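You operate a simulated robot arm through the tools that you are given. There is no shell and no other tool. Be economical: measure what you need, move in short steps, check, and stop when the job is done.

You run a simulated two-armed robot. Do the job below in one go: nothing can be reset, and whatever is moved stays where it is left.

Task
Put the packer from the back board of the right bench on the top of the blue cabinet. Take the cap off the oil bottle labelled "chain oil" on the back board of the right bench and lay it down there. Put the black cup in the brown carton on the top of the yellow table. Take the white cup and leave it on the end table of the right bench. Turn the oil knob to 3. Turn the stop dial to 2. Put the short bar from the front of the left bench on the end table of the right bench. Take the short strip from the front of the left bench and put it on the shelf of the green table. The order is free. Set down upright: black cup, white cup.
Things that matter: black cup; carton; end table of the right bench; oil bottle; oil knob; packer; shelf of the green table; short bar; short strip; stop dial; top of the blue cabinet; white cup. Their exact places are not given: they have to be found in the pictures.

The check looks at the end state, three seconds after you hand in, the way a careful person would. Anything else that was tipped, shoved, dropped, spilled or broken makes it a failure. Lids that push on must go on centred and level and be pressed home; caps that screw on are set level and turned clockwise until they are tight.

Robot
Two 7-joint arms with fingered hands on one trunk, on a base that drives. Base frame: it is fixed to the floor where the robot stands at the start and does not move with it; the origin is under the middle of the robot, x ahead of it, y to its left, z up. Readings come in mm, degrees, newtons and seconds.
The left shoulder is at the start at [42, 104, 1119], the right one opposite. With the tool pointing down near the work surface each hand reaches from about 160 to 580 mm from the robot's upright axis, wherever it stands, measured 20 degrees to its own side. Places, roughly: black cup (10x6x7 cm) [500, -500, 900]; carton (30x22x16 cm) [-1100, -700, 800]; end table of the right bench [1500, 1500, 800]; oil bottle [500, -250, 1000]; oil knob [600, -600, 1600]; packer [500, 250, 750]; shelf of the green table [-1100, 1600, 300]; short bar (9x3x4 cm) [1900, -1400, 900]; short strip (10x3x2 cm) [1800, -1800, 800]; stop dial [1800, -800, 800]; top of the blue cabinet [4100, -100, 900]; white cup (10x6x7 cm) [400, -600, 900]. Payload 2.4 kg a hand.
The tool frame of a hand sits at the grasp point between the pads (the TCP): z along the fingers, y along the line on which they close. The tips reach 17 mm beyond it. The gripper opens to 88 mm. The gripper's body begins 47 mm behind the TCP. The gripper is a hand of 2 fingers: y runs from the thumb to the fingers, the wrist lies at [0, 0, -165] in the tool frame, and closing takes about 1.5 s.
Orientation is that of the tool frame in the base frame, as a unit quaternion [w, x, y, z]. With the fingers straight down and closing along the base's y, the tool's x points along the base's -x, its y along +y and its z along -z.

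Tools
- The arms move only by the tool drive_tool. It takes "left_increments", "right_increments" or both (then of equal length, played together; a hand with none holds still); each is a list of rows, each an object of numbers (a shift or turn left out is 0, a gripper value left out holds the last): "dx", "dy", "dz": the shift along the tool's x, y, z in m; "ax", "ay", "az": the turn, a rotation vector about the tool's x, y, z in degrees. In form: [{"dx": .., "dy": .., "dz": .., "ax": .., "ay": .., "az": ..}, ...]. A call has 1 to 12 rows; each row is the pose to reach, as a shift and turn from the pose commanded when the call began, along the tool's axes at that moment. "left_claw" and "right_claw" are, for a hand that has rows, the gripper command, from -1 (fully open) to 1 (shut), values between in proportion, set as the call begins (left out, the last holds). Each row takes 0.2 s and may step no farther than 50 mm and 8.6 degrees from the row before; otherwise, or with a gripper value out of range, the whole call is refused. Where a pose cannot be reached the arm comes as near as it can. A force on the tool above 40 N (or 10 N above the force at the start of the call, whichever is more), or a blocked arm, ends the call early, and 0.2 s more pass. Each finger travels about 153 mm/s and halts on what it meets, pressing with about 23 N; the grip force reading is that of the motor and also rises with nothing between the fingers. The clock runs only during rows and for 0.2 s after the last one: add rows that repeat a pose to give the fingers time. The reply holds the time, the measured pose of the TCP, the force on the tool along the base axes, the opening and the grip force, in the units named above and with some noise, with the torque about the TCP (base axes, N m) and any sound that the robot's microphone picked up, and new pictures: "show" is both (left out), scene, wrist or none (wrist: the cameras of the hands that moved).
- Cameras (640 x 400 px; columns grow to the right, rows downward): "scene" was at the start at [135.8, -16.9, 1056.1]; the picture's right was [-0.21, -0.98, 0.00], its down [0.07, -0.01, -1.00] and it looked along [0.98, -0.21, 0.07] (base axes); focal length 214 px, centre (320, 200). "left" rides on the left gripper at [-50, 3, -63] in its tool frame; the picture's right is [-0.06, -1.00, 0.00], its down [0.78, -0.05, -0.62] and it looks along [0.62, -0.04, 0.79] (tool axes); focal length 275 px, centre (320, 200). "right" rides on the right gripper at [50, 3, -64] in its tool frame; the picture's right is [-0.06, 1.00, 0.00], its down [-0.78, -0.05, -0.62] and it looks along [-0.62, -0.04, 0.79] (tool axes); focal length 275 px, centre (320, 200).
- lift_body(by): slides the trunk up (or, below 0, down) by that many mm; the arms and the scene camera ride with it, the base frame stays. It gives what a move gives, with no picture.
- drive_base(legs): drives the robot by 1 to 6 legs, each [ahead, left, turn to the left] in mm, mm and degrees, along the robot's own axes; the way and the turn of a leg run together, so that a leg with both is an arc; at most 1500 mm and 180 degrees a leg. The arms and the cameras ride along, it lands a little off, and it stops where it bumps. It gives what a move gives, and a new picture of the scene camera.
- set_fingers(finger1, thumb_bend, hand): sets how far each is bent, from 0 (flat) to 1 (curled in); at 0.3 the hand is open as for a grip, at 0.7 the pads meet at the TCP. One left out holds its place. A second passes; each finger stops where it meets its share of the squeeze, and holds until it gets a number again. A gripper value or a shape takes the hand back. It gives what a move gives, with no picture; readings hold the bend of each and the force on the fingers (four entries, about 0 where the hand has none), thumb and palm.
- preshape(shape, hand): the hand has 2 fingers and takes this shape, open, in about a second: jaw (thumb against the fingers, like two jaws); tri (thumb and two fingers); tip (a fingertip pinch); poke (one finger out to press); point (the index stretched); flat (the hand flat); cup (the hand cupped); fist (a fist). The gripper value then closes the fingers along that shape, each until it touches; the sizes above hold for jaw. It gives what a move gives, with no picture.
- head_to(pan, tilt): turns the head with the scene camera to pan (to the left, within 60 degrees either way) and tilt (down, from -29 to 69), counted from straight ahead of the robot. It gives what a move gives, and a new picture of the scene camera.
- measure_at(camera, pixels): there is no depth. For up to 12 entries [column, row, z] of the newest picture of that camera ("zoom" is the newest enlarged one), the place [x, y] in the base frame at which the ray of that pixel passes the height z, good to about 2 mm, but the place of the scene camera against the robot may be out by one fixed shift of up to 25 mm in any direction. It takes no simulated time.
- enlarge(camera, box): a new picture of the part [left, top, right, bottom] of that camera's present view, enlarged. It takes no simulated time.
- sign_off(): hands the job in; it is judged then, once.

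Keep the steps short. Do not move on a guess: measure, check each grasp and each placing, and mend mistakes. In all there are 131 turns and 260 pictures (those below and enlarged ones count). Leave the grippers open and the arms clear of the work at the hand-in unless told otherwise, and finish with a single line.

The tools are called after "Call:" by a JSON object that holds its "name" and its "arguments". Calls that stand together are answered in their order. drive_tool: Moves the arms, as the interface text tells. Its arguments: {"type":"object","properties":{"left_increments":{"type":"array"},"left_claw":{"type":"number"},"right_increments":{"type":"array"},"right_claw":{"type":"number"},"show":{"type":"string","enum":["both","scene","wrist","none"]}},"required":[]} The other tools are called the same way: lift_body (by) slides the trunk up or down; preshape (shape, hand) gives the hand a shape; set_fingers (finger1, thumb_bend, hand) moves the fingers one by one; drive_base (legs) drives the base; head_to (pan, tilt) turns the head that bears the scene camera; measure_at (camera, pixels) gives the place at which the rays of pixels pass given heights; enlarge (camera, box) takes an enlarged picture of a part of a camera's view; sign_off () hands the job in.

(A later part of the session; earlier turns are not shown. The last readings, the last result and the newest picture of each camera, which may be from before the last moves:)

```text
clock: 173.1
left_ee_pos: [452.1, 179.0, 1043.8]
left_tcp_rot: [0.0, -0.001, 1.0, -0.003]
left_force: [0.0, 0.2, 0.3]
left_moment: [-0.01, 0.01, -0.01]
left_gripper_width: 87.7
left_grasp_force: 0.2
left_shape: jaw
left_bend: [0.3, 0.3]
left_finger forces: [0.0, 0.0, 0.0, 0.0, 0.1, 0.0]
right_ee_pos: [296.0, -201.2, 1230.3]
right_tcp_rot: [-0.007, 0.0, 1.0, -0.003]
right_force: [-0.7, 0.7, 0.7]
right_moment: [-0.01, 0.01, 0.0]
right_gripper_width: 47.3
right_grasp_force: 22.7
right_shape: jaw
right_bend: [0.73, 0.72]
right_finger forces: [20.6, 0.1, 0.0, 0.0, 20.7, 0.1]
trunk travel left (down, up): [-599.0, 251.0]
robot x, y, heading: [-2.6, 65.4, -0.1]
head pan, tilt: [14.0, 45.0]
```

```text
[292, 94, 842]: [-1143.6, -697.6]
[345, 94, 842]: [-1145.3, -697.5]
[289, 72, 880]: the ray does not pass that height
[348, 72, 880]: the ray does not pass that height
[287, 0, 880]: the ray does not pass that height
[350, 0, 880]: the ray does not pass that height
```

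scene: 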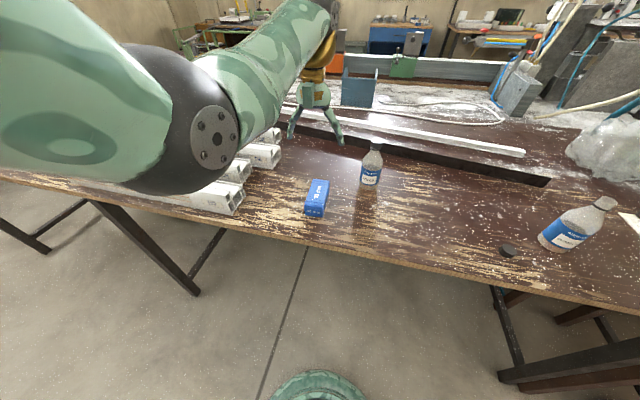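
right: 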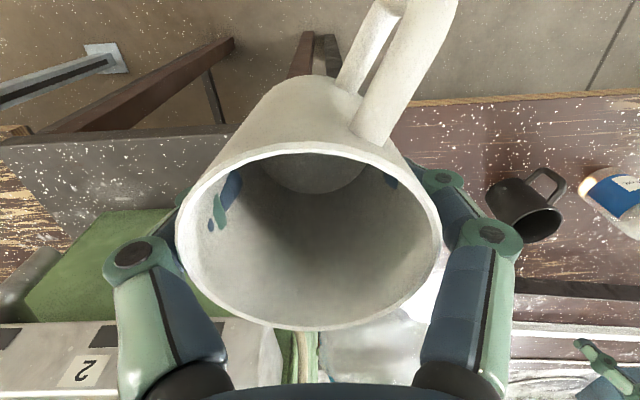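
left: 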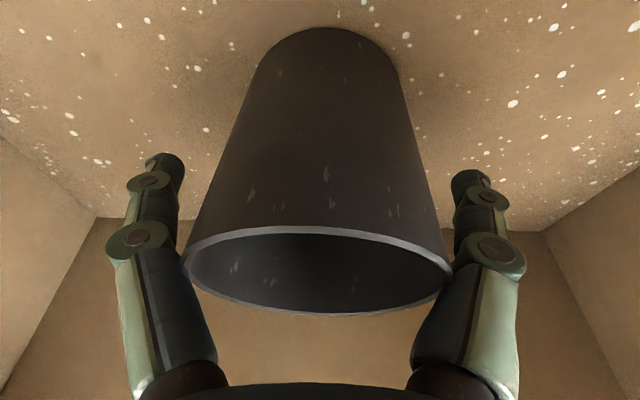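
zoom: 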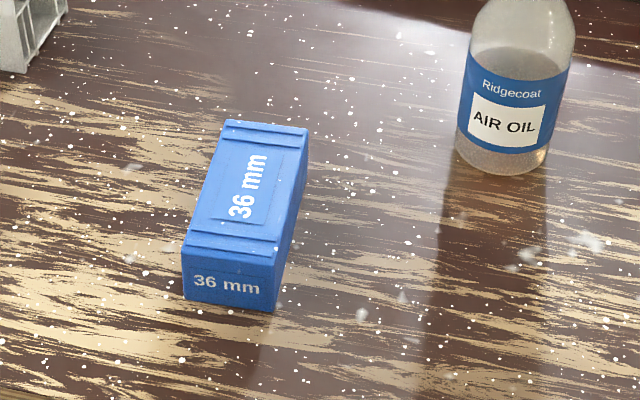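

Call:
{"name": "measure_at", "arguments": {"camera": "zoom", "pixels": [[186, 300, 842], [274, 311, 842], [184, 247, 880], [276, 263, 880], [227, 121, 880], [306, 129, 880], [297, 190, 842]]}}

```text
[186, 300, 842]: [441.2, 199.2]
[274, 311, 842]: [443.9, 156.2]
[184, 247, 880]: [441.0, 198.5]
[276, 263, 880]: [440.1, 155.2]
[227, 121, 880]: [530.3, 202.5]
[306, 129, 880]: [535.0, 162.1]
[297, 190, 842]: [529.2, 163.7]
```

The packer is centred at about (473, 180), 43 mm wide, 38 mm high. I move the left hand over it, then lower.

Call:
{"name": "drive_tool", "arguments": {"left_increments": [{"dx": -0.011, "az": -1.5}, {"dx": -0.021, "dy": 0.001, "az": -3}, {"dx": -0.021, "dy": 0.001, "az": -3}], "left_claw": -1, "show": "wrist"}}

```text
clock: 173.9
left_ee_pos: [473.7, 181.0, 1042.9]
left_tcp_rot: [0.001, -0.027, 1.0, -0.004]
left_force: [0.6, -0.7, 0.1]
left_moment: [0.01, 0.0, -0.03]
left_gripper_width: 87.7
left_grasp_force: 0.1
left_shape: jaw
left_bend: [0.3, 0.3]
left_finger forces: [0.0, 0.1, 0.0, 0.0, 0.0, 0.0]
right_ee_pos: [296.1, -202.5, 1229.3]
right_tcp_rot: [-0.006, 0.0, 1.0, -0.004]
right_force: [-0.4, 0.0, -0.3]
right_moment: [-0.02, 0.04, -0.04]
right_gripper_width: 47.5
right_grasp_force: 23.1
right_shape: jaw
right_bend: [0.73, 0.72]
right_finger forces: [20.6, 0.0, 0.1, 0.0, 20.5, 0.0]
trunk travel left (down, up): [-599.0, 251.0]
robot x, y, heading: [-6.4, 65.3, -0.4]
head pan, tilt: [14.0, 45.0]
```

left: 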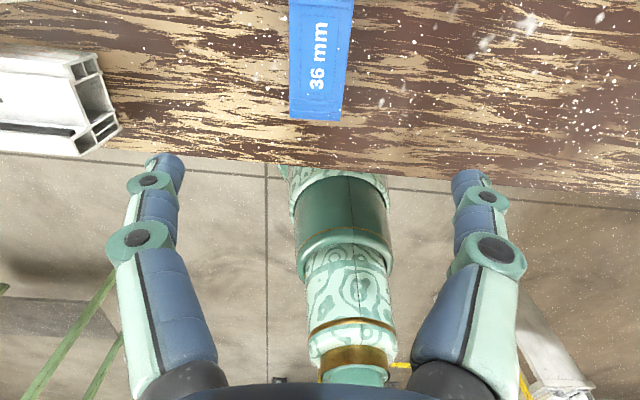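

Call:
{"name": "measure_at", "arguments": {"camera": "left", "pixels": [[290, 121, 842], [341, 122, 842], [288, 100, 880], [344, 102, 880], [288, 0, 880], [354, 0, 880], [122, 125, 900]]}}

Call:
{"name": "lift_body", "arguments": {"by": -140}}

```text
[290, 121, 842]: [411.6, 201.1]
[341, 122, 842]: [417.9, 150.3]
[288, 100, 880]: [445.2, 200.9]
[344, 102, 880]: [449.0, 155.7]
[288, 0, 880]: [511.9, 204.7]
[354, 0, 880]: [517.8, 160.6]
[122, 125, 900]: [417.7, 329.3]
```

```text
clock: 175.6
left_ee_pos: [472.3, 180.9, 903.5]
left_tcp_rot: [0.0, -0.027, 1.0, -0.004]
left_force: [-0.1, -0.2, -0.1]
left_moment: [-0.01, -0.05, 0.0]
left_gripper_width: 87.7
left_grasp_force: 0.1
left_shape: jaw
left_bend: [0.3, 0.3]
left_finger forces: [0.0, 0.0, 0.0, 0.1, 0.0, 0.0]
right_ee_pos: [295.0, -202.1, 1089.6]
right_tcp_rot: [-0.006, 0.0, 1.0, -0.003]
right_force: [-0.1, -0.1, -0.4]
right_moment: [-0.03, 0.0, 0.01]
right_gripper_width: 47.4
right_grasp_force: 23.1
right_shape: jaw
right_bend: [0.73, 0.72]
right_finger forces: [20.6, 0.1, 0.0, 0.1, 20.6, 0.0]
trunk travel left (down, up): [-459.0, 391.0]
robot x, y, heading: [-8.6, 62.2, -0.2]
head pan, tilt: [14.0, 45.0]
```

Aligned. I go down to z≈868 and close.

Call:
{"name": "drive_tool", "arguments": {"left_increments": [{"dy": -0.002, "dz": 0.015}, {"dy": -0.002, "dz": 0.028}, {"dy": -0.002, "dz": 0.036}, {"dy": -0.002, "dz": 0.036}], "show": "none"}}

Call:
{"name": "drive_tool", "arguments": {"left_increments": [{"dz": 0}, {"dz": 0}, {"dz": 0}, {"dz": 0}], "left_claw": 1, "show": "wrist"}}

```text
clock: 176.6
left_ee_pos: [474.0, 178.2, 868.4]
left_tcp_rot: [0.0, -0.026, 1.0, -0.004]
left_force: [-0.5, 0.9, 0.5]
left_moment: [-0.02, 0.0, 0.0]
left_gripper_width: 87.8
left_grasp_force: 0.0
left_shape: jaw
left_bend: [0.3, 0.3]
left_finger forces: [0.0, 0.0, 0.0, 0.1, 0.0, 0.0]
right_ee_pos: [295.4, -201.5, 1090.3]
right_tcp_rot: [-0.006, -0.001, 1.0, -0.004]
right_force: [0.5, 0.1, -0.6]
right_moment: [0.0, 0.0, -0.03]
right_gripper_width: 47.5
right_grasp_force: 22.7
right_shape: jaw
right_bend: [0.73, 0.72]
right_finger forces: [20.6, 0.0, 0.0, 0.1, 20.6, 0.0]
trunk travel left (down, up): [-459.0, 391.0]
robot x, y, heading: [-3.4, 60.0, -0.0]
head pan, tilt: [14.0, 45.0]
```

```text
clock: 177.6
left_ee_pos: [473.3, 177.5, 868.3]
left_tcp_rot: [0.0, -0.027, 1.0, -0.003]
left_force: [0.1, -1.2, -0.2]
left_moment: [0.0, -0.02, 0.02]
left_gripper_width: 38.3
left_grasp_force: 22.9
left_shape: jaw
left_bend: [0.72, 0.7]
left_finger forces: [20.9, 0.0, 0.0, 0.0, 21.1, 0.1]
right_ee_pos: [295.3, -202.2, 1090.2]
right_tcp_rot: [-0.006, 0.0, 1.0, -0.004]
right_force: [0.0, 0.7, -0.4]
right_moment: [-0.01, 0.0, 0.03]
right_gripper_width: 47.4
right_grasp_force: 23.4
right_shape: jaw
right_bend: [0.73, 0.72]
right_finger forces: [20.6, 0.0, 0.0, 0.0, 20.6, 0.0]
trunk travel left (down, up): [-459.0, 391.0]
robot x, y, heading: [-1.7, 61.1, -0.1]
head pan, tilt: [14.0, 45.0]
```

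left: 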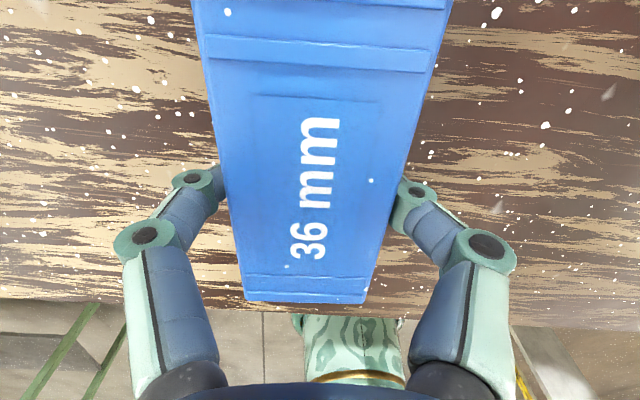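

Packer held (38 mm). I raise the trunk, then back off a little and look to the left for the end table.

Call:
{"name": "lift_body", "arguments": {"by": 150}}

Call:
{"name": "drive_base", "arguments": {"legs": [[-250, 100, 30]]}}

Call:
{"name": "head_to", "arguments": {"pan": 20, "tilt": 12}}

```text
clock: 179.3
left_ee_pos: [472.9, 177.9, 1017.2]
left_tcp_rot: [0.0, -0.028, 1.0, -0.004]
left_force: [-0.2, -0.6, 0.1]
left_moment: [0.03, 0.0, -0.03]
left_gripper_width: 38.2
left_grasp_force: 23.2
left_shape: jaw
left_bend: [0.72, 0.7]
left_finger forces: [21.0, 0.0, 0.0, 0.0, 21.0, 0.0]
right_ee_pos: [294.3, -201.5, 1238.8]
right_tcp_rot: [-0.006, 0.0, 1.0, -0.004]
right_force: [-0.4, -0.3, -0.2]
right_moment: [-0.01, 0.01, -0.01]
right_gripper_width: 47.1
right_grasp_force: 23.1
right_shape: jaw
right_bend: [0.73, 0.72]
right_finger forces: [20.5, 0.0, 0.0, 0.1, 20.5, 0.1]
trunk travel left (down, up): [-609.0, 241.0]
robot x, y, heading: [-5.1, 64.1, -0.1]
head pan, tilt: [14.0, 45.0]
```

```text
clock: 181.2
left_ee_pos: [90.2, 428.9, 1017.6]
left_tcp_rot: [0.002, -0.279, 0.96, -0.004]
left_force: [0.4, 0.4, -1.3]
left_moment: [0.01, 0.02, -0.04]
left_gripper_width: 37.9
left_grasp_force: 23.5
left_shape: jaw
left_bend: [0.72, 0.7]
left_finger forces: [21.0, 0.0, 0.0, 0.0, 21.1, 0.0]
right_ee_pos: [121.4, 9.3, 1240.6]
right_tcp_rot: [-0.005, -0.253, 0.967, -0.005]
right_force: [-0.1, 0.5, -0.3]
right_moment: [0.0, -0.03, 0.02]
right_gripper_width: 47.3
right_grasp_force: 23.2
right_shape: jaw
right_bend: [0.73, 0.72]
right_finger forces: [20.6, 0.1, 0.1, 0.1, 20.5, 0.0]
trunk travel left (down, up): [-609.0, 241.0]
robot x, y, heading: [-266.7, 93.9, 29.0]
head pan, tilt: [14.0, 45.0]
```

scene: 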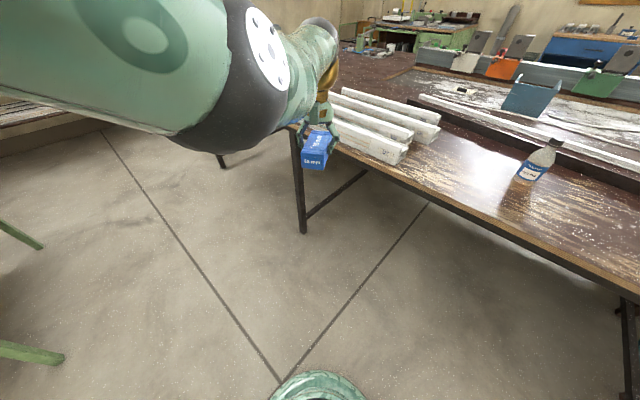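

```text
clock: 182.2
left_ee_pos: [91.2, 427.4, 1018.1]
left_tcp_rot: [0.002, -0.278, 0.96, -0.003]
left_force: [-0.8, 0.0, -1.7]
left_moment: [0.01, 0.0, 0.06]
left_gripper_width: 38.1
left_grasp_force: 23.2
left_shape: jaw
left_bend: [0.72, 0.7]
left_finger forces: [21.1, 0.0, 0.0, 0.1, 21.2, 0.0]
right_ee_pos: [122.3, 9.6, 1240.6]
right_tcp_rot: [-0.006, -0.253, 0.967, -0.005]
right_force: [1.3, -0.1, 0.1]
right_moment: [-0.04, 0.0, -0.02]
right_gripper_width: 47.3
right_grasp_force: 23.1
right_shape: jaw
right_bend: [0.73, 0.72]
right_finger forces: [20.6, 0.0, 0.0, 0.0, 20.4, 0.1]
trunk travel left (down, up): [-609.0, 241.0]
robot x, y, heading: [-265.9, 94.4, 29.4]
head pan, tilt: [20.0, 12.0]
```

scene: 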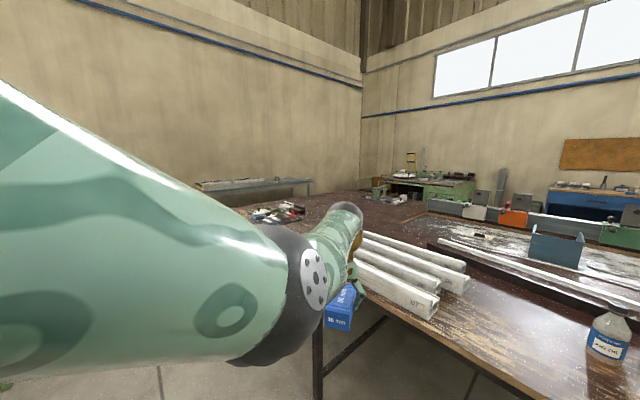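

Call:
{"name": "enlarge", "arguments": {"camera": "scene", "box": [190, 140, 510, 340]}}

Call:
{"name": "measure_at", "arguments": {"camera": "scene", "pixels": [[335, 200, 842], [420, 200, 842], [240, 210, 842], [305, 220, 842], [470, 195, 842], [438, 240, 842], [360, 195, 842]]}}

```text
2.00 times, centred on (350, 240) of scene
```

zoom: 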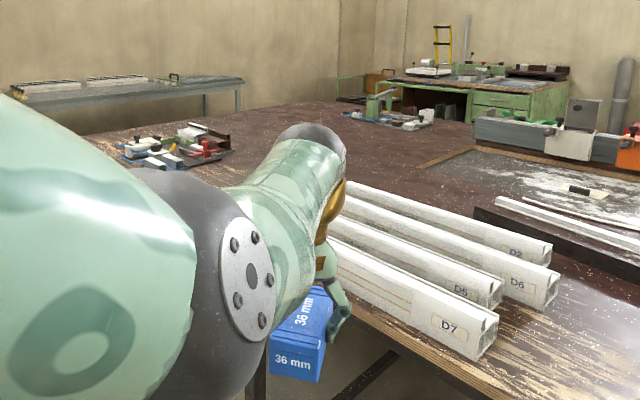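

```text
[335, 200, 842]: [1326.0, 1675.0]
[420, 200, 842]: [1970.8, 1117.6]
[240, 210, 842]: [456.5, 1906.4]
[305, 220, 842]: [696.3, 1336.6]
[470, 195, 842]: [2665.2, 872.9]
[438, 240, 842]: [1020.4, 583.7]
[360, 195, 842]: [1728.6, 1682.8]
```

The bench surface extends far to the left. I drive along to y≈1300 and look again.

Call:
{"name": "drive_base", "arguments": {"legs": [[0, 0, -29], [-100, 1200, 0]]}}

Call:
{"name": "head_to", "arguments": {"pan": 0, "tilt": 20}}

```text
clock: 189.7
left_ee_pos: [100.7, 1400.2, 1017.7]
left_tcp_rot: [0.0, -0.031, 1.0, -0.004]
left_force: [-0.1, -0.3, -1.1]
left_moment: [-0.02, 0.01, -0.01]
left_gripper_width: 38.1
left_grasp_force: 23.1
left_shape: jaw
left_bend: [0.72, 0.7]
left_finger forces: [20.9, 0.0, 0.0, 0.0, 21.1, 0.0]
right_ee_pos: [-75.7, 1018.1, 1239.9]
right_tcp_rot: [-0.006, -0.003, 1.0, -0.004]
right_force: [0.0, -0.5, -0.7]
right_moment: [-0.01, 0.05, 0.0]
right_gripper_width: 47.3
right_grasp_force: 23.1
right_shape: jaw
right_bend: [0.73, 0.72]
right_finger forces: [20.6, 0.0, 0.1, 0.1, 20.6, 0.1]
trunk travel left (down, up): [-609.0, 241.0]
robot x, y, heading: [-379.8, 1281.4, 0.2]
head pan, tilt: [20.0, 12.0]
```

scene: 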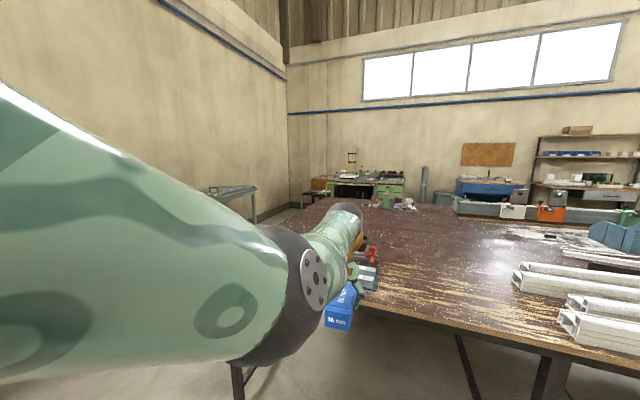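

```text
clock: 190.5
left_ee_pos: [99.8, 1399.4, 1017.8]
left_tcp_rot: [-0.001, -0.031, 1.0, -0.006]
left_force: [0.2, -0.4, -1.4]
left_moment: [0.01, 0.02, 0.01]
left_gripper_width: 38.2
left_grasp_force: 23.5
left_shape: jaw
left_bend: [0.72, 0.7]
left_finger forces: [21.0, 0.0, 0.0, 0.1, 21.0, 0.0]
right_ee_pos: [-76.1, 1017.7, 1240.0]
right_tcp_rot: [-0.006, -0.003, 1.0, -0.003]
right_force: [-0.2, 0.5, -0.7]
right_moment: [0.0, 0.02, 0.01]
right_gripper_width: 47.3
right_grasp_force: 22.8
right_shape: jaw
right_bend: [0.73, 0.72]
right_finger forces: [20.6, 0.1, 0.0, 0.1, 20.6, 0.0]
trunk travel left (down, up): [-609.0, 241.0]
robot x, y, heading: [-375.3, 1279.7, 0.2]
head pan, tilt: [0.0, 20.0]
```

scene: 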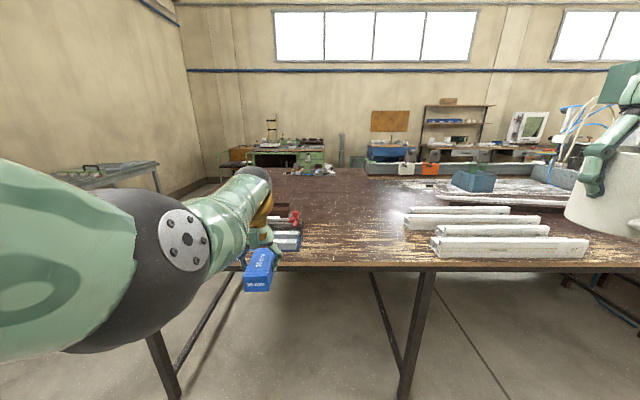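

Call:
{"name": "enlarge", "arguments": {"camera": "scene", "box": [20, 120, 340, 320]}}

Call:
{"name": "measure_at", "arguments": {"camera": "scene", "pixels": [[222, 186, 842], [340, 170, 842], [275, 265, 842], [160, 192, 0], [170, 395, 0], [160, 162, 750], [235, 262, 842], [370, 172, 842]]}}

```text
2.00 times, centred on (180, 220) of scene
```

zoom: 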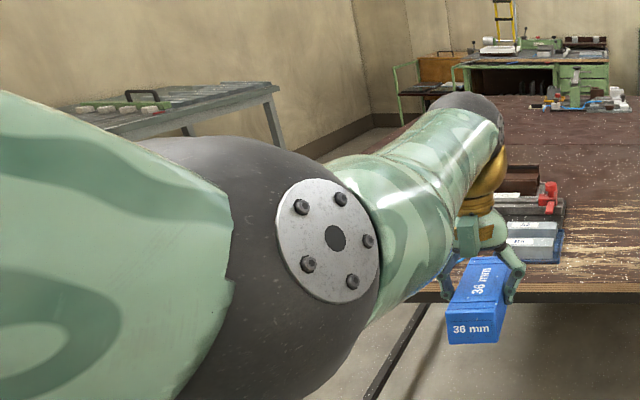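

```text
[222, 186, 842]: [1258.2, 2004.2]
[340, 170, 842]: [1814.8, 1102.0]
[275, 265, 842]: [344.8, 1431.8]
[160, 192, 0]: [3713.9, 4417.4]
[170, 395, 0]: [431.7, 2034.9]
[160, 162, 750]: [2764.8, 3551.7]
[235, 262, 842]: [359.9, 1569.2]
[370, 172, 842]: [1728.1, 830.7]
```

The end table runs out to y≈2000. I go around its left end at a safe distance, facing it from there.

Call:
{"name": "drive_base", "arguments": {"legs": [[0, 1300, 0], [0, 0, -90]]}}

Call:
{"name": "head_to", "arguments": {"pan": 25, "tilt": 20}}

```text
clock: 200.9
left_ee_pos: [-260.8, 2124.6, 1017.2]
left_tcp_rot: [-0.003, 0.676, 0.737, -0.003]
left_force: [0.5, 0.3, -0.6]
left_moment: [0.04, 0.01, 0.01]
left_gripper_width: 38.0
left_grasp_force: 23.2
left_shape: jaw
left_bend: [0.72, 0.7]
left_finger forces: [21.0, 0.0, 0.0, 0.0, 21.0, 0.1]
right_ee_pos: [-644.6, 2292.7, 1239.5]
right_tcp_rot: [-0.007, 0.698, 0.716, 0.003]
right_force: [0.8, -0.1, -1.2]
right_moment: [0.0, -0.02, 0.04]
right_gripper_width: 47.4
right_grasp_force: 23.5
right_shape: jaw
right_bend: [0.73, 0.72]
right_finger forces: [20.4, 0.0, 0.0, 0.0, 20.5, 0.1]
trunk travel left (down, up): [-609.0, 241.0]
robot x, y, heading: [-390.2, 2595.0, -88.2]
head pan, tilt: [0.0, 20.0]
```

scene: 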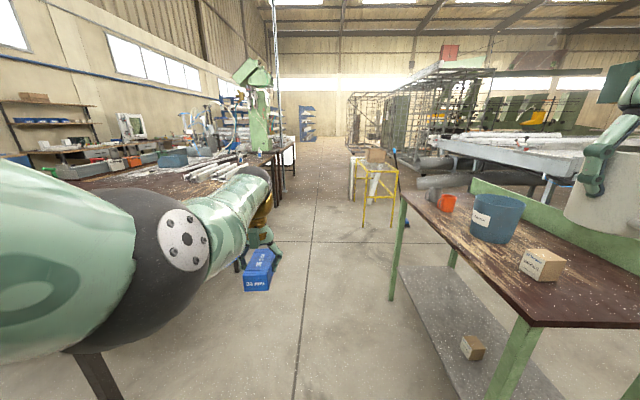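

```text
clock: 201.8
left_ee_pos: [-261.4, 2125.9, 1017.4]
left_tcp_rot: [-0.003, 0.677, 0.736, -0.003]
left_force: [0.3, -0.4, -2.1]
left_moment: [0.0, -0.01, 0.03]
left_gripper_width: 38.0
left_grasp_force: 23.1
left_shape: jaw
left_bend: [0.72, 0.7]
left_finger forces: [21.1, 0.0, 0.0, 0.0, 21.1, 0.1]
right_ee_pos: [-644.2, 2293.4, 1240.4]
right_tcp_rot: [-0.007, 0.697, 0.717, 0.002]
right_force: [0.3, 0.0, 0.8]
right_moment: [0.01, 0.0, -0.01]
right_gripper_width: 47.3
right_grasp_force: 22.9
right_shape: jaw
right_bend: [0.73, 0.72]
right_finger forces: [20.4, 0.0, 0.1, 0.1, 20.4, 0.0]
trunk travel left (down, up): [-609.0, 241.0]
robot x, y, heading: [-392.0, 2594.1, -88.5]
head pan, tilt: [25.0, 20.0]
```

scene: 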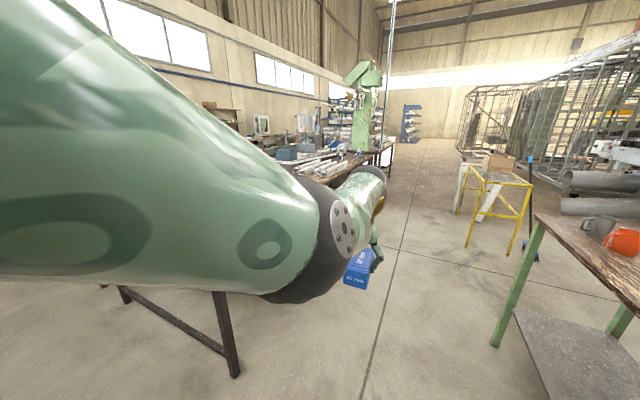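

Call:
{"name": "drive_base", "arguments": {"legs": [[0, 900, -1.5]]}}

Call:
{"name": "head_to", "arguments": {"pan": -10, "tilt": 20}}

```text
clock: 206.5
left_ee_pos: [611.1, 2128.1, 1016.6]
left_tcp_rot: [-0.003, 0.691, 0.723, -0.003]
left_force: [-0.7, -0.1, -0.7]
left_moment: [0.01, -0.02, -0.01]
left_gripper_width: 37.8
left_grasp_force: 22.7
left_shape: jaw
left_bend: [0.72, 0.7]
left_finger forces: [21.0, 0.1, 0.0, 0.0, 21.0, 0.0]
right_ee_pos: [234.4, 2309.8, 1240.4]
right_tcp_rot: [-0.007, 0.711, 0.704, 0.003]
right_force: [0.6, 0.1, -0.7]
right_moment: [0.02, 0.03, -0.03]
right_gripper_width: 47.2
right_grasp_force: 22.8
right_shape: jaw
right_bend: [0.73, 0.72]
right_finger forces: [20.4, 0.0, 0.0, 0.0, 20.4, 0.0]
trunk travel left (down, up): [-609.0, 241.0]
robot x, y, heading: [502.0, 2601.9, -90.7]
head pan, tilt: [25.0, 20.0]
```

scene: 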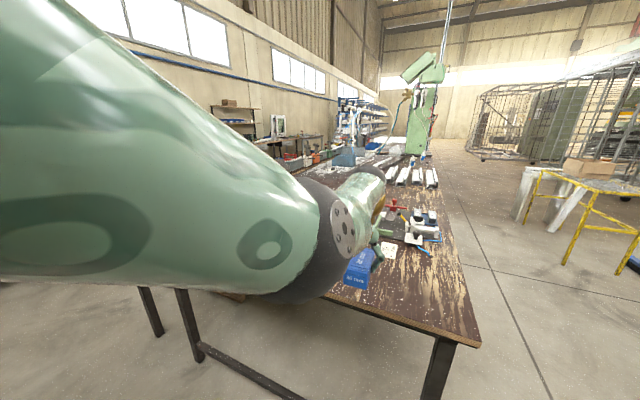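

```text
clock: 207.5
left_ee_pos: [610.8, 2128.0, 1019.3]
left_tcp_rot: [-0.003, 0.691, 0.723, -0.003]
left_force: [-0.1, -0.6, -1.0]
left_moment: [0.02, 0.02, -0.01]
left_gripper_width: 38.0
left_grasp_force: 23.1
left_shape: jaw
left_bend: [0.72, 0.7]
left_finger forces: [21.0, 0.1, 0.0, 0.0, 21.0, 0.1]
right_ee_pos: [234.3, 2309.5, 1240.2]
right_tcp_rot: [-0.006, 0.711, 0.704, 0.003]
right_force: [-0.4, 0.1, -0.1]
right_moment: [0.04, 0.04, 0.04]
right_gripper_width: 47.3
right_grasp_force: 22.9
right_shape: jaw
right_bend: [0.73, 0.72]
right_finger forces: [20.4, 0.0, 0.0, 0.1, 20.4, 0.0]
trunk travel left (down, up): [-609.0, 241.0]
robot x, y, heading: [501.0, 2603.6, -90.7]
head pan, tilt: [-10.0, 20.0]
```

scene: 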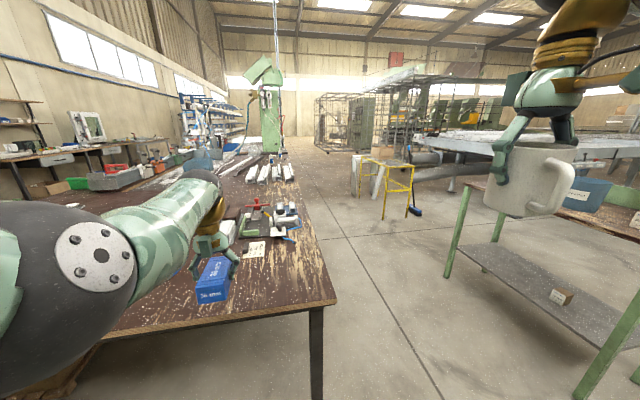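

Call:
{"name": "measure_at", "arguments": {"camera": "scene", "pixels": [[337, 298, 842], [310, 225, 842], [260, 245, 842], [120, 335, 842], [300, 195, 842]]}}

Call:
{"name": "drive_base", "arguments": {"legs": [[0, 700, 0.7]]}}

Call:
{"name": "head_to", "arguments": {"pan": -25, "tilt": 25}}

```text
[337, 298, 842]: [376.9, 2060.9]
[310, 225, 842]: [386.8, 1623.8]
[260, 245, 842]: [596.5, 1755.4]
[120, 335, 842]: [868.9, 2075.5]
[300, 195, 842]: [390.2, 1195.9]
```

```text
clock: 211.4
left_ee_pos: [1326.1, 2117.5, 1017.7]
left_tcp_rot: [-0.003, 0.693, 0.721, -0.002]
left_force: [-0.7, -0.2, -1.3]
left_moment: [0.01, 0.03, 0.0]
left_gripper_width: 38.3
left_grasp_force: 22.9
left_shape: jaw
left_bend: [0.72, 0.7]
left_finger forces: [20.9, 0.0, 0.1, 0.1, 20.9, 0.1]
right_ee_pos: [950.3, 2301.6, 1239.9]
right_tcp_rot: [-0.007, 0.713, 0.701, 0.002]
right_force: [0.3, 0.7, -0.9]
right_moment: [0.01, 0.01, -0.02]
right_gripper_width: 47.3
right_grasp_force: 23.0
right_shape: jaw
right_bend: [0.73, 0.72]
right_finger forces: [20.5, 0.1, 0.1, 0.0, 20.3, 0.0]
trunk travel left (down, up): [-609.0, 241.0]
robot x, y, heading: [1217.5, 2596.3, -90.9]
head pan, tilt: [-10.0, 20.0]
```

scene: 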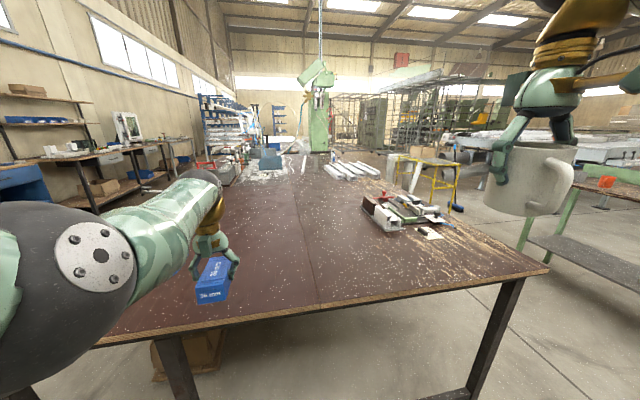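

```text
clock: 212.2
left_ee_pos: [1325.7, 2117.9, 1017.4]
left_tcp_rot: [-0.003, 0.694, 0.72, -0.003]
left_force: [0.4, -1.1, -1.6]
left_moment: [0.02, -0.02, -0.03]
left_gripper_width: 37.9
left_grasp_force: 22.6
left_shape: jaw
left_bend: [0.72, 0.7]
left_finger forces: [21.1, 0.0, 0.0, 0.0, 21.0, 0.1]
right_ee_pos: [949.3, 2301.1, 1240.1]
right_tcp_rot: [-0.007, 0.713, 0.701, 0.002]
right_force: [-0.1, -0.4, -0.8]
right_moment: [0.01, 0.0, -0.02]
right_gripper_width: 47.5
right_grasp_force: 23.2
right_shape: jaw
right_bend: [0.73, 0.72]
right_finger forces: [20.6, 0.1, 0.0, 0.1, 20.4, 0.1]
trunk travel left (down, up): [-609.0, 241.0]
robot x, y, heading: [1216.2, 2595.4, -91.0]
head pan, tilt: [-25.0, 25.0]
```

scene: 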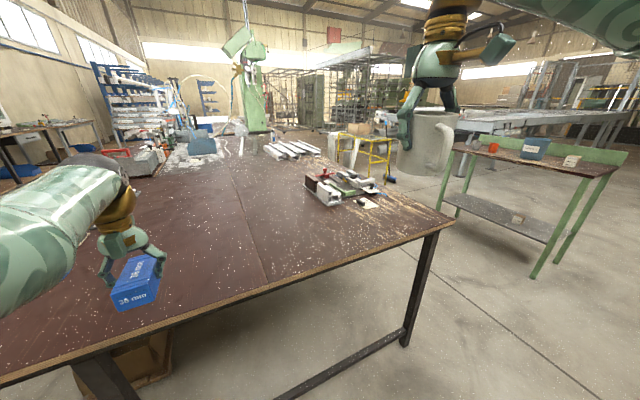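

There's a seam in the surface: the worn board on the right (the back board) and a darker board on the left, which fits (1500, 1500) — that is the end table. I measure the seam.

Call:
{"name": "enlarge", "arguments": {"camera": "scene", "box": [60, 130, 380, 330]}}

Call:
{"name": "measure_at", "arguments": {"camera": "scene", "pixels": [[268, 281, 842], [248, 225, 842], [235, 190, 842], [150, 312, 842], [452, 226, 842]]}}

```text
2.00 times, centred on (220, 230) of scene
```

zoom: 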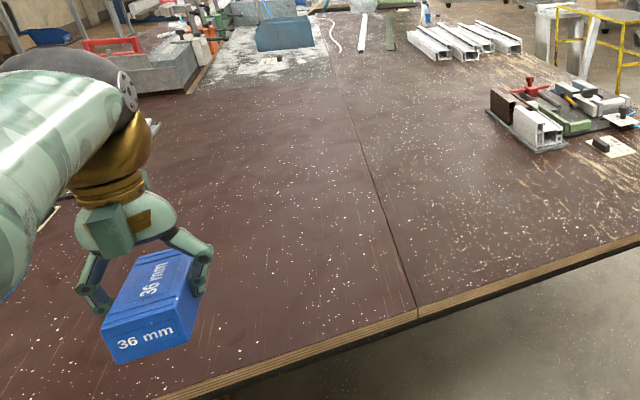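

```text
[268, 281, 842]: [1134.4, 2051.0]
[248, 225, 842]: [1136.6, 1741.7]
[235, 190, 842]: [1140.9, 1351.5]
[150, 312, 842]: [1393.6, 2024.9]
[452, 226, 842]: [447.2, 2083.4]
```

The seam is at x≈1135, the table edge at y≈2050. The cup will go at about (1430, 1880). I raise the left hand with the packer first, then drive.

Call:
{"name": "drive_tool", "arguments": {"left_increments": [{"dz": -0.04}, {"dz": -0.08}, {"dz": -0.12}, {"dz": -0.16}], "show": "none"}}

Call:
{"name": "drive_base", "arguments": {"legs": [[0, 355, 1], [275, 0, 0]]}}

Call:
{"name": "head_to", "arguments": {"pan": -10, "tilt": 45}}

```text
clock: 213.2
left_ee_pos: [1327.3, 2116.4, 1177.1]
left_tcp_rot: [-0.003, 0.693, 0.721, -0.002]
left_force: [-0.5, -0.3, -0.9]
left_moment: [0.02, 0.05, -0.01]
left_gripper_width: 37.8
left_grasp_force: 22.8
left_shape: jaw
left_bend: [0.72, 0.7]
left_finger forces: [21.1, 0.1, 0.0, 0.1, 21.1, 0.0]
right_ee_pos: [948.0, 2302.3, 1238.9]
right_tcp_rot: [-0.006, 0.712, 0.702, 0.003]
right_force: [0.1, -0.4, -0.2]
right_moment: [-0.04, 0.02, -0.01]
right_gripper_width: 47.1
right_grasp_force: 22.9
right_shape: jaw
right_bend: [0.73, 0.72]
right_finger forces: [20.5, 0.1, 0.0, 0.1, 20.4, 0.0]
trunk travel left (down, up): [-609.0, 241.0]
robot x, y, heading: [1215.6, 2594.5, -90.6]
head pan, tilt: [-25.0, 25.0]
```

```text
clock: 216.9
left_ee_pos: [1687.3, 1843.5, 1176.1]
left_tcp_rot: [-0.003, 0.689, 0.725, -0.002]
left_force: [-0.6, -0.2, -1.8]
left_moment: [0.05, -0.02, 0.0]
left_gripper_width: 37.9
left_grasp_force: 23.2
left_shape: jaw
left_bend: [0.72, 0.7]
left_finger forces: [21.1, 0.0, 0.0, 0.1, 21.2, 0.0]
right_ee_pos: [1305.4, 2023.7, 1239.4]
right_tcp_rot: [-0.008, 0.708, 0.706, 0.003]
right_force: [0.9, 0.4, -0.8]
right_moment: [-0.01, 0.0, -0.01]
right_gripper_width: 46.8
right_grasp_force: 23.5
right_shape: jaw
right_bend: [0.73, 0.72]
right_finger forces: [20.5, 0.1, 0.1, 0.1, 20.4, 0.1]
trunk travel left (down, up): [-609.0, 241.0]
robot x, y, heading: [1570.1, 2325.1, -90.1]
head pan, tilt: [-25.0, 25.0]
```

scene: 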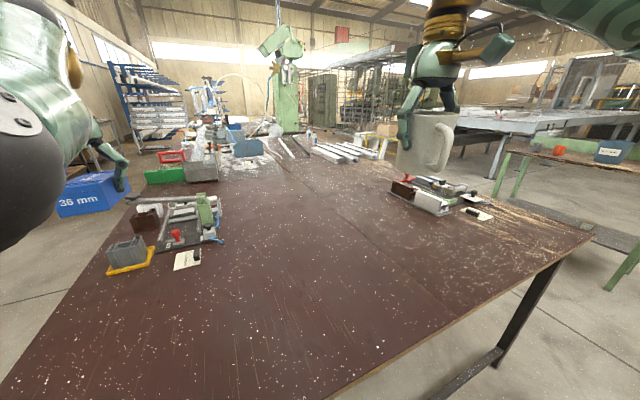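

```text
clock: 217.8
left_ee_pos: [1684.9, 1843.8, 1177.9]
left_tcp_rot: [-0.003, 0.689, 0.724, -0.002]
left_force: [-0.3, 0.3, -1.6]
left_moment: [0.01, -0.02, 0.03]
left_gripper_width: 37.8
left_grasp_force: 22.6
left_shape: jaw
left_bend: [0.72, 0.7]
left_finger forces: [21.1, 0.0, 0.0, 0.0, 21.1, 0.0]
right_ee_pos: [1303.9, 2024.1, 1240.9]
right_tcp_rot: [-0.006, 0.708, 0.707, 0.002]
right_force: [0.6, 0.0, -1.3]
right_moment: [0.03, 0.01, 0.0]
right_gripper_width: 47.2
right_grasp_force: 22.8
right_shape: jaw
right_bend: [0.73, 0.72]
right_finger forces: [20.5, 0.0, 0.0, 0.0, 20.5, 0.0]
trunk travel left (down, up): [-609.0, 241.0]
robot x, y, heading: [1570.1, 2320.4, -90.2]
head pan, tilt: [-10.0, 45.0]
```

scene: 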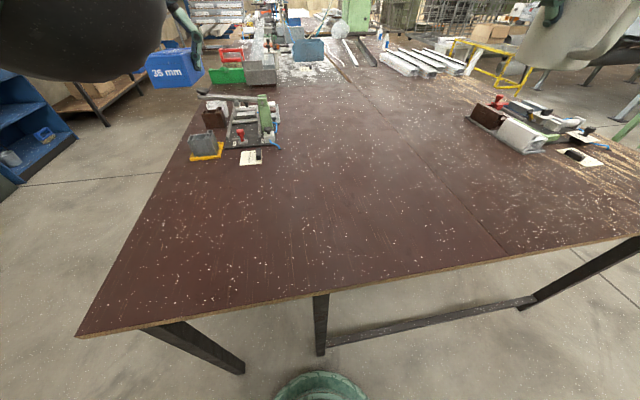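

The end table is empty here. I lower the trunk 190 mm, move the right hand over (1430, 1880), and come down to 905.

Call:
{"name": "lift_body", "arguments": {"by": -190}}

Call:
{"name": "drive_tool", "arguments": {"right_increments": [{"dx": -0.036, "dy": 0.031}, {"dx": -0.072, "dy": 0.062}, {"dx": -0.108, "dy": 0.094}, {"dx": -0.144, "dy": 0.126}, {"dx": -0.144, "dy": 0.126, "dz": 0.04}, {"dx": -0.144, "dy": 0.126, "dz": 0.08}, {"dx": -0.144, "dy": 0.126, "dz": 0.115}, {"dx": -0.144, "dy": 0.126, "dz": 0.142}], "show": "both"}}

```text
clock: 219.9
left_ee_pos: [1687.2, 1842.0, 970.4]
left_tcp_rot: [-0.015, 0.689, 0.725, 0.01]
left_force: [0.3, 0.1, -2.0]
left_moment: [-0.01, -0.02, 0.0]
left_gripper_width: 38.1
left_grasp_force: 22.9
left_shape: jaw
left_bend: [0.72, 0.7]
left_finger forces: [21.1, 0.0, 0.1, 0.0, 21.1, 0.0]
right_ee_pos: [1304.5, 2024.5, 1050.7]
right_tcp_rot: [-0.007, 0.709, 0.705, 0.002]
right_force: [-0.3, -0.3, -0.2]
right_moment: [0.01, 0.02, 0.02]
right_gripper_width: 47.0
right_grasp_force: 22.5
right_shape: jaw
right_bend: [0.73, 0.72]
right_finger forces: [20.5, 0.0, 0.0, 0.0, 20.5, 0.1]
trunk travel left (down, up): [-419.0, 431.0]
robot x, y, heading: [1571.1, 2319.8, -90.6]
head pan, tilt: [-10.0, 45.0]
```

```text
clock: 221.7
left_ee_pos: [1686.4, 1841.3, 970.2]
left_tcp_rot: [-0.015, 0.689, 0.724, 0.01]
left_force: [0.0, -0.1, -1.8]
left_moment: [0.03, -0.02, 0.0]
left_gripper_width: 38.2
left_grasp_force: 23.0
left_shape: jaw
left_bend: [0.72, 0.7]
left_finger forces: [21.1, 0.0, 0.0, 0.1, 21.0, 0.0]
right_ee_pos: [1428.7, 1880.9, 902.2]
right_tcp_rot: [-0.006, 0.708, 0.706, 0.002]
right_force: [0.1, 0.1, -0.4]
right_moment: [-0.02, 0.0, 0.0]
right_gripper_width: 47.0
right_grasp_force: 23.0
right_shape: jaw
right_bend: [0.73, 0.72]
right_finger forces: [20.4, 0.0, 0.0, 0.0, 20.4, 0.0]
trunk travel left (down, up): [-419.0, 431.0]
robot x, y, heading: [1571.6, 2327.0, -90.1]
head pan, tilt: [-10.0, 45.0]
```

scene: 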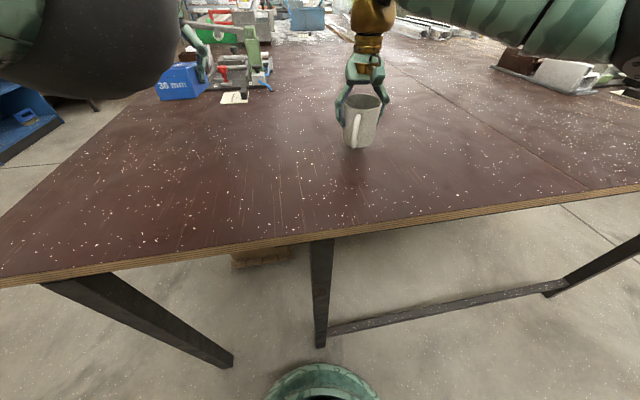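
right: 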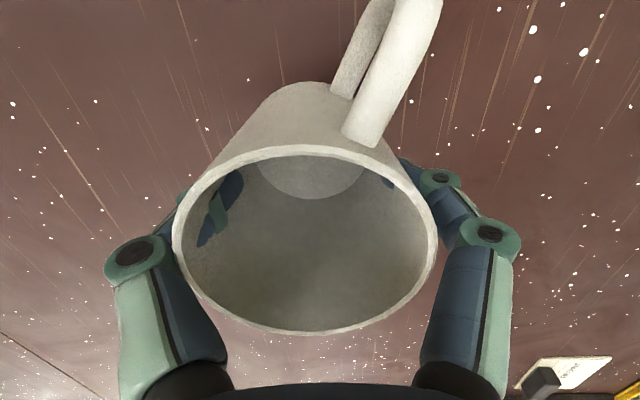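

The cup hangs upright just above the table. I lower slowly to contact.

Call:
{"name": "drive_tool", "arguments": {"right_increments": [{"dz": 0.003}, {"dz": 0.006}, {"dz": 0.009}, {"dz": 0.011}], "show": "none"}}

Call:
{"name": "drive_tool", "arguments": {"right_increments": [{"dz": 0.001}, {"dz": 0.002}, {"dz": 0.003}], "show": "none"}}

```text
clock: 222.7
left_ee_pos: [1686.8, 1841.3, 969.4]
left_tcp_rot: [-0.015, 0.689, 0.724, 0.009]
left_force: [-0.3, 0.5, -1.6]
left_moment: [0.01, 0.0, -0.02]
left_gripper_width: 38.1
left_grasp_force: 23.2
left_shape: jaw
left_bend: [0.72, 0.7]
left_finger forces: [21.2, 0.1, 0.0, 0.0, 21.2, 0.0]
right_ee_pos: [1428.9, 1882.8, 894.6]
right_tcp_rot: [-0.006, 0.708, 0.706, 0.002]
right_force: [-0.2, 0.0, -0.3]
right_moment: [0.0, 0.01, 0.01]
right_gripper_width: 46.9
right_grasp_force: 22.8
right_shape: jaw
right_bend: [0.73, 0.72]
right_finger forces: [20.4, 0.1, 0.0, 0.0, 20.5, 0.0]
trunk travel left (down, up): [-419.0, 431.0]
robot x, y, heading: [1569.7, 2320.7, -90.3]
head pan, tilt: [-10.0, 45.0]
```

```text
clock: 223.5
left_ee_pos: [1686.1, 1842.2, 970.0]
left_tcp_rot: [-0.015, 0.689, 0.725, 0.01]
left_force: [-0.6, 0.1, -2.0]
left_moment: [0.04, 0.0, -0.02]
left_gripper_width: 37.9
left_grasp_force: 23.5
left_shape: jaw
left_bend: [0.72, 0.7]
left_finger forces: [21.1, 0.0, 0.0, 0.0, 21.0, 0.0]
right_ee_pos: [1428.5, 1881.9, 891.6]
right_tcp_rot: [-0.007, 0.708, 0.706, 0.002]
right_force: [-0.2, -0.4, -0.5]
right_moment: [0.01, -0.03, -0.01]
right_gripper_width: 46.7
right_grasp_force: 23.0
right_shape: jaw
right_bend: [0.73, 0.72]
right_finger forces: [20.4, 0.0, 0.0, 0.1, 20.4, 0.0]
trunk travel left (down, up): [-419.0, 431.0]
robot x, y, heading: [1569.5, 2320.8, -90.3]
head pan, tilt: [-10.0, 45.0]
```

Call:
{"name": "drive_tool", "arguments": {"right_increments": [{"dz": 0.001}, {"dz": 0.002}, {"dz": 0.003}], "show": "none"}}

Call:
{"name": "drive_tool", "arguments": {"right_increments": [{"dz": 0.001}, {"dz": 0.002}, {"dz": 0.003}], "show": "none"}}

Call:
{"name": "drive_tool", "arguments": {"right_increments": [{"dz": 0.001}, {"dz": 0.002}], "show": "none"}}

```text
clock: 224.3
left_ee_pos: [1686.1, 1841.4, 970.6]
left_tcp_rot: [-0.014, 0.689, 0.724, 0.01]
left_force: [0.0, 0.1, -1.0]
left_moment: [0.03, -0.02, 0.0]
left_gripper_width: 37.9
left_grasp_force: 22.7
left_shape: jaw
left_bend: [0.72, 0.7]
left_finger forces: [21.0, 0.0, 0.0, 0.0, 21.1, 0.0]
right_ee_pos: [1429.2, 1881.2, 889.7]
right_tcp_rot: [-0.007, 0.709, 0.705, 0.001]
right_force: [0.3, 0.0, -1.9]
right_moment: [-0.03, -0.02, -0.01]
right_gripper_width: 47.2
right_grasp_force: 23.0
right_shape: jaw
right_bend: [0.73, 0.72]
right_finger forces: [20.4, 0.0, 0.0, 0.0, 20.3, 0.1]
trunk travel left (down, up): [-419.0, 431.0]
robot x, y, heading: [1569.1, 2321.1, -90.2]
head pan, tilt: [-10.0, 45.0]
```

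```text
clock: 225.1
left_ee_pos: [1685.7, 1841.5, 969.6]
left_tcp_rot: [-0.014, 0.689, 0.725, 0.011]
left_force: [-0.7, -0.4, -1.3]
left_moment: [-0.02, 0.0, 0.0]
left_gripper_width: 38.0
left_grasp_force: 23.0
left_shape: jaw
left_bend: [0.72, 0.7]
left_finger forces: [21.1, 0.0, 0.0, 0.0, 21.1, 0.1]
right_ee_pos: [1429.0, 1883.2, 886.1]
right_tcp_rot: [-0.006, 0.708, 0.706, 0.002]
right_force: [-0.7, -1.3, 4.0]
right_moment: [0.01, -0.01, -0.01]
right_gripper_width: 46.9
right_grasp_force: 23.2
right_shape: jaw
right_bend: [0.73, 0.72]
right_finger forces: [21.0, 0.0, 0.0, 0.0, 21.6, 0.0]
trunk travel left (down, up): [-419.0, 431.0]
robot x, y, heading: [1573.7, 2322.9, -90.4]
head pan, tilt: [-10.0, 45.0]
```

```text
clock: 225.7
left_ee_pos: [1686.6, 1842.2, 970.8]
left_tcp_rot: [-0.014, 0.69, 0.724, 0.01]
left_force: [0.2, 0.5, -1.2]
left_moment: [0.02, -0.03, 0.0]
left_gripper_width: 37.9
left_grasp_force: 22.9
left_shape: jaw
left_bend: [0.72, 0.7]
left_finger forces: [21.2, 0.0, 0.1, 0.0, 21.1, 0.0]
right_ee_pos: [1429.7, 1882.4, 883.4]
right_tcp_rot: [-0.005, 0.708, 0.706, 0.002]
right_force: [0.8, -2.1, 13.2]
right_moment: [-0.04, 0.04, -0.02]
right_gripper_width: 46.7
right_grasp_force: 23.2
right_shape: jaw
right_bend: [0.74, 0.72]
right_finger forces: [22.7, 0.0, 0.1, 0.0, 22.3, 0.0]
trunk travel left (down, up): [-419.0, 431.0]
robot x, y, heading: [1568.9, 2321.4, -90.2]
head pan, tilt: [-10.0, 45.0]
```

Contact (13 N). I open, let it settle, and rise.

Call:
{"name": "drive_tool", "arguments": {"right_increments": [{"dz": -0.002}, {"dz": -0.002}, {"dz": -0.002}, {"dz": -0.002}, {"dz": -0.03}, {"dz": -0.07}, {"dz": -0.11}, {"dz": -0.15}, {"dz": -0.19}], "right_claw": -1, "show": "both"}}

```text
clock: 227.7
left_ee_pos: [1684.7, 1842.3, 970.1]
left_tcp_rot: [-0.015, 0.688, 0.725, 0.01]
left_force: [-0.8, 0.2, -1.3]
left_moment: [0.01, 0.02, 0.02]
left_gripper_width: 37.8
left_grasp_force: 23.2
left_shape: jaw
left_bend: [0.72, 0.7]
left_finger forces: [21.1, 0.1, 0.0, 0.0, 21.1, 0.0]
right_ee_pos: [1428.8, 1879.4, 1073.1]
right_tcp_rot: [-0.008, 0.708, 0.706, 0.003]
right_force: [0.4, 0.1, 0.6]
right_moment: [0.03, 0.0, 0.03]
right_gripper_width: 88.1
right_grasp_force: 0.0
right_shape: jaw
right_bend: [0.3, 0.3]
right_finger forces: [0.1, 0.0, 0.0, 0.0, 0.1, 0.0]
trunk travel left (down, up): [-419.0, 431.0]
robot x, y, heading: [1569.3, 2319.2, -90.2]
head pan, tilt: [-10.0, 45.0]
```

scene: 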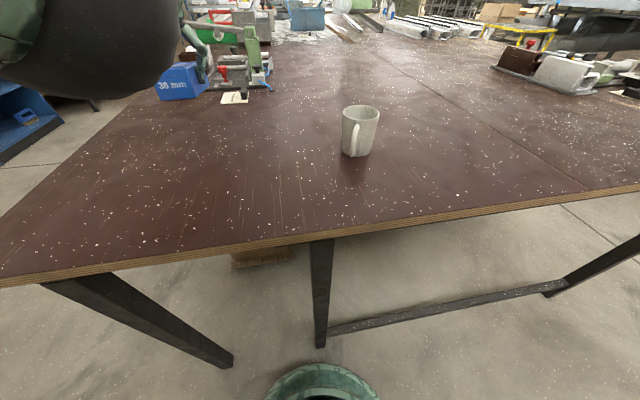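
right: 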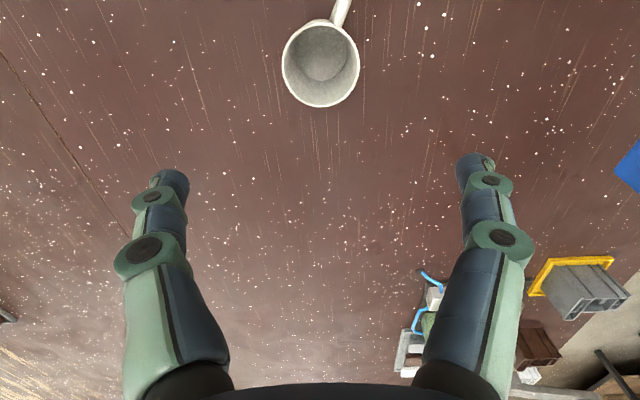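

The white cup stands on the end table. Now the packer to the blue cabinet: I back off, turn to +x and look down the aisle.

Call:
{"name": "lift_body", "arguments": {"by": 150}}

Call:
{"name": "drive_base", "arguments": {"legs": [[-300, 0, 0], [0, 0, 60]]}}

Call:
{"name": "head_to", "arguments": {"pan": -10, "tilt": 15}}

```text
clock: 229.4
left_ee_pos: [1686.0, 1841.4, 1119.9]
left_tcp_rot: [-0.014, 0.689, 0.724, 0.011]
left_force: [-0.6, 0.8, -1.4]
left_moment: [-0.01, -0.02, 0.03]
left_gripper_width: 37.8
left_grasp_force: 22.5
left_shape: jaw
left_bend: [0.72, 0.7]
left_finger forces: [21.1, 0.1, 0.1, 0.1, 21.1, 0.0]
right_ee_pos: [1429.9, 1878.6, 1222.5]
right_tcp_rot: [-0.008, 0.708, 0.706, 0.003]
right_force: [0.1, -1.0, 0.0]
right_moment: [0.01, 0.01, -0.02]
right_gripper_width: 87.9
right_grasp_force: 0.2
right_shape: jaw
right_bend: [0.3, 0.3]
right_finger forces: [0.0, 0.1, 0.1, 0.0, 0.0, 0.0]
trunk travel left (down, up): [-569.0, 281.0]
robot x, y, heading: [1566.6, 2323.7, -90.6]
head pan, tilt: [-10.0, 45.0]
```

```text
clock: 234.1
left_ee_pos: [2043.5, 2479.0, 1120.3]
left_tcp_rot: [-0.017, 0.239, 0.971, 0.001]
left_force: [0.9, 0.0, -0.4]
left_moment: [0.01, 0.02, -0.01]
left_gripper_width: 37.9
left_grasp_force: 22.7
left_shape: jaw
left_bend: [0.72, 0.7]
left_finger forces: [21.0, 0.1, 0.0, 0.1, 20.8, 0.0]
right_ee_pos: [1879.1, 2278.4, 1223.8]
right_tcp_rot: [-0.007, 0.267, 0.964, -0.002]
right_force: [-0.6, -0.2, -0.8]
right_moment: [0.02, 0.0, -0.01]
right_gripper_width: 88.0
right_grasp_force: 0.0
right_shape: jaw
right_bend: [0.3, 0.3]
right_finger forces: [0.0, 0.1, 0.1, 0.0, 0.0, 0.0]
trunk travel left (down, up): [-569.0, 281.0]
robot x, y, heading: [1576.3, 2623.3, -30.7]
head pan, tilt: [-10.0, 45.0]
```

scene: 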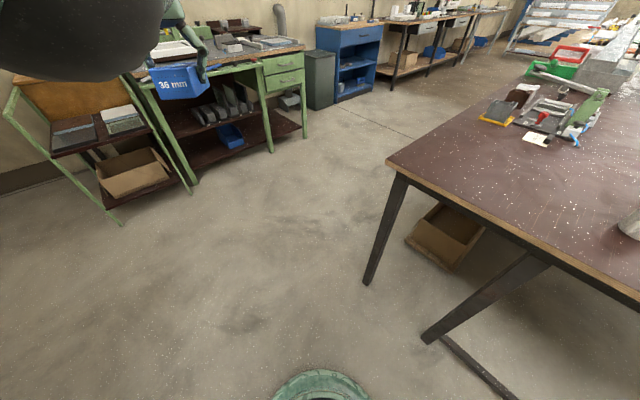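

```text
clock: 235.0
left_ee_pos: [2042.9, 2477.7, 1120.4]
left_tcp_rot: [-0.017, 0.24, 0.971, 0.002]
left_force: [0.6, -0.5, -1.2]
left_moment: [-0.01, 0.0, 0.0]
left_gripper_width: 37.8
left_grasp_force: 22.5
left_shape: jaw
left_bend: [0.72, 0.7]
left_finger forces: [21.0, 0.0, 0.0, 0.0, 20.9, 0.1]
right_ee_pos: [1879.7, 2278.3, 1223.8]
right_tcp_rot: [-0.007, 0.268, 0.963, -0.002]
right_force: [-0.2, 0.1, 0.9]
right_moment: [0.0, -0.02, 0.0]
right_gripper_width: 88.0
right_grasp_force: 0.0
right_shape: jaw
right_bend: [0.3, 0.3]
right_finger forces: [0.0, 0.1, 0.1, 0.1, 0.0, 0.0]
trunk travel left (down, up): [-569.0, 281.0]
robot x, y, heading: [1573.0, 2620.2, -30.8]
head pan, tilt: [-10.0, 15.0]
```

scene: 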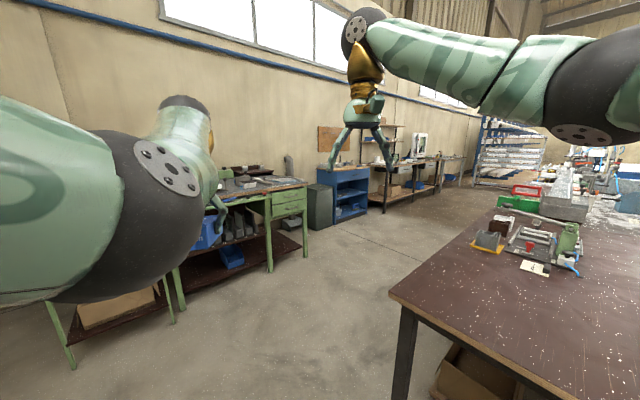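

The blue cabinet is at (345, 190). I measure it and the bench corner.

Call:
{"name": "measure_at", "arguments": {"camera": "scene", "pixels": [[336, 223, 0], [366, 212, 0], [332, 180, 850], [368, 178, 850], [390, 293, 842], [497, 208, 842], [306, 258, 0], [270, 272, 0], [383, 213, 0], [332, 231, 0]]}}

Call:
{"name": "enlarge", "arguments": {"camera": "scene", "box": [260, 130, 420, 230]}}

```text
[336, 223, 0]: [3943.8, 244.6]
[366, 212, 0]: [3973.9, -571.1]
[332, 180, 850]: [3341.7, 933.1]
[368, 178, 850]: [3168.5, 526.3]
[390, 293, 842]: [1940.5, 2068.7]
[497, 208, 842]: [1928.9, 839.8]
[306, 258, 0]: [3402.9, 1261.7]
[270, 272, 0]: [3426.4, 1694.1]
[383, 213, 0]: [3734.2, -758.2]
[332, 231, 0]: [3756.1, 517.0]
```

```text
4.00 times, centred on (340, 180) of scene
```

zoom: 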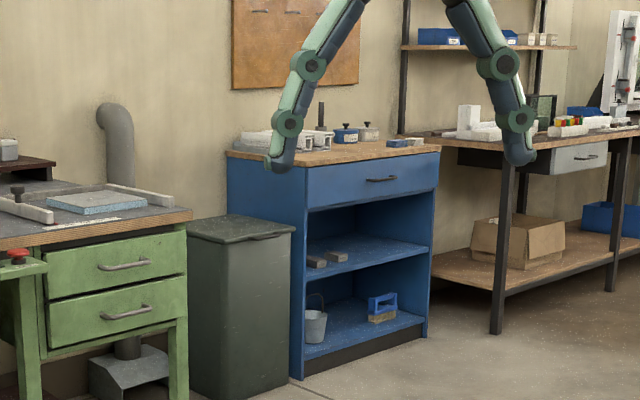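

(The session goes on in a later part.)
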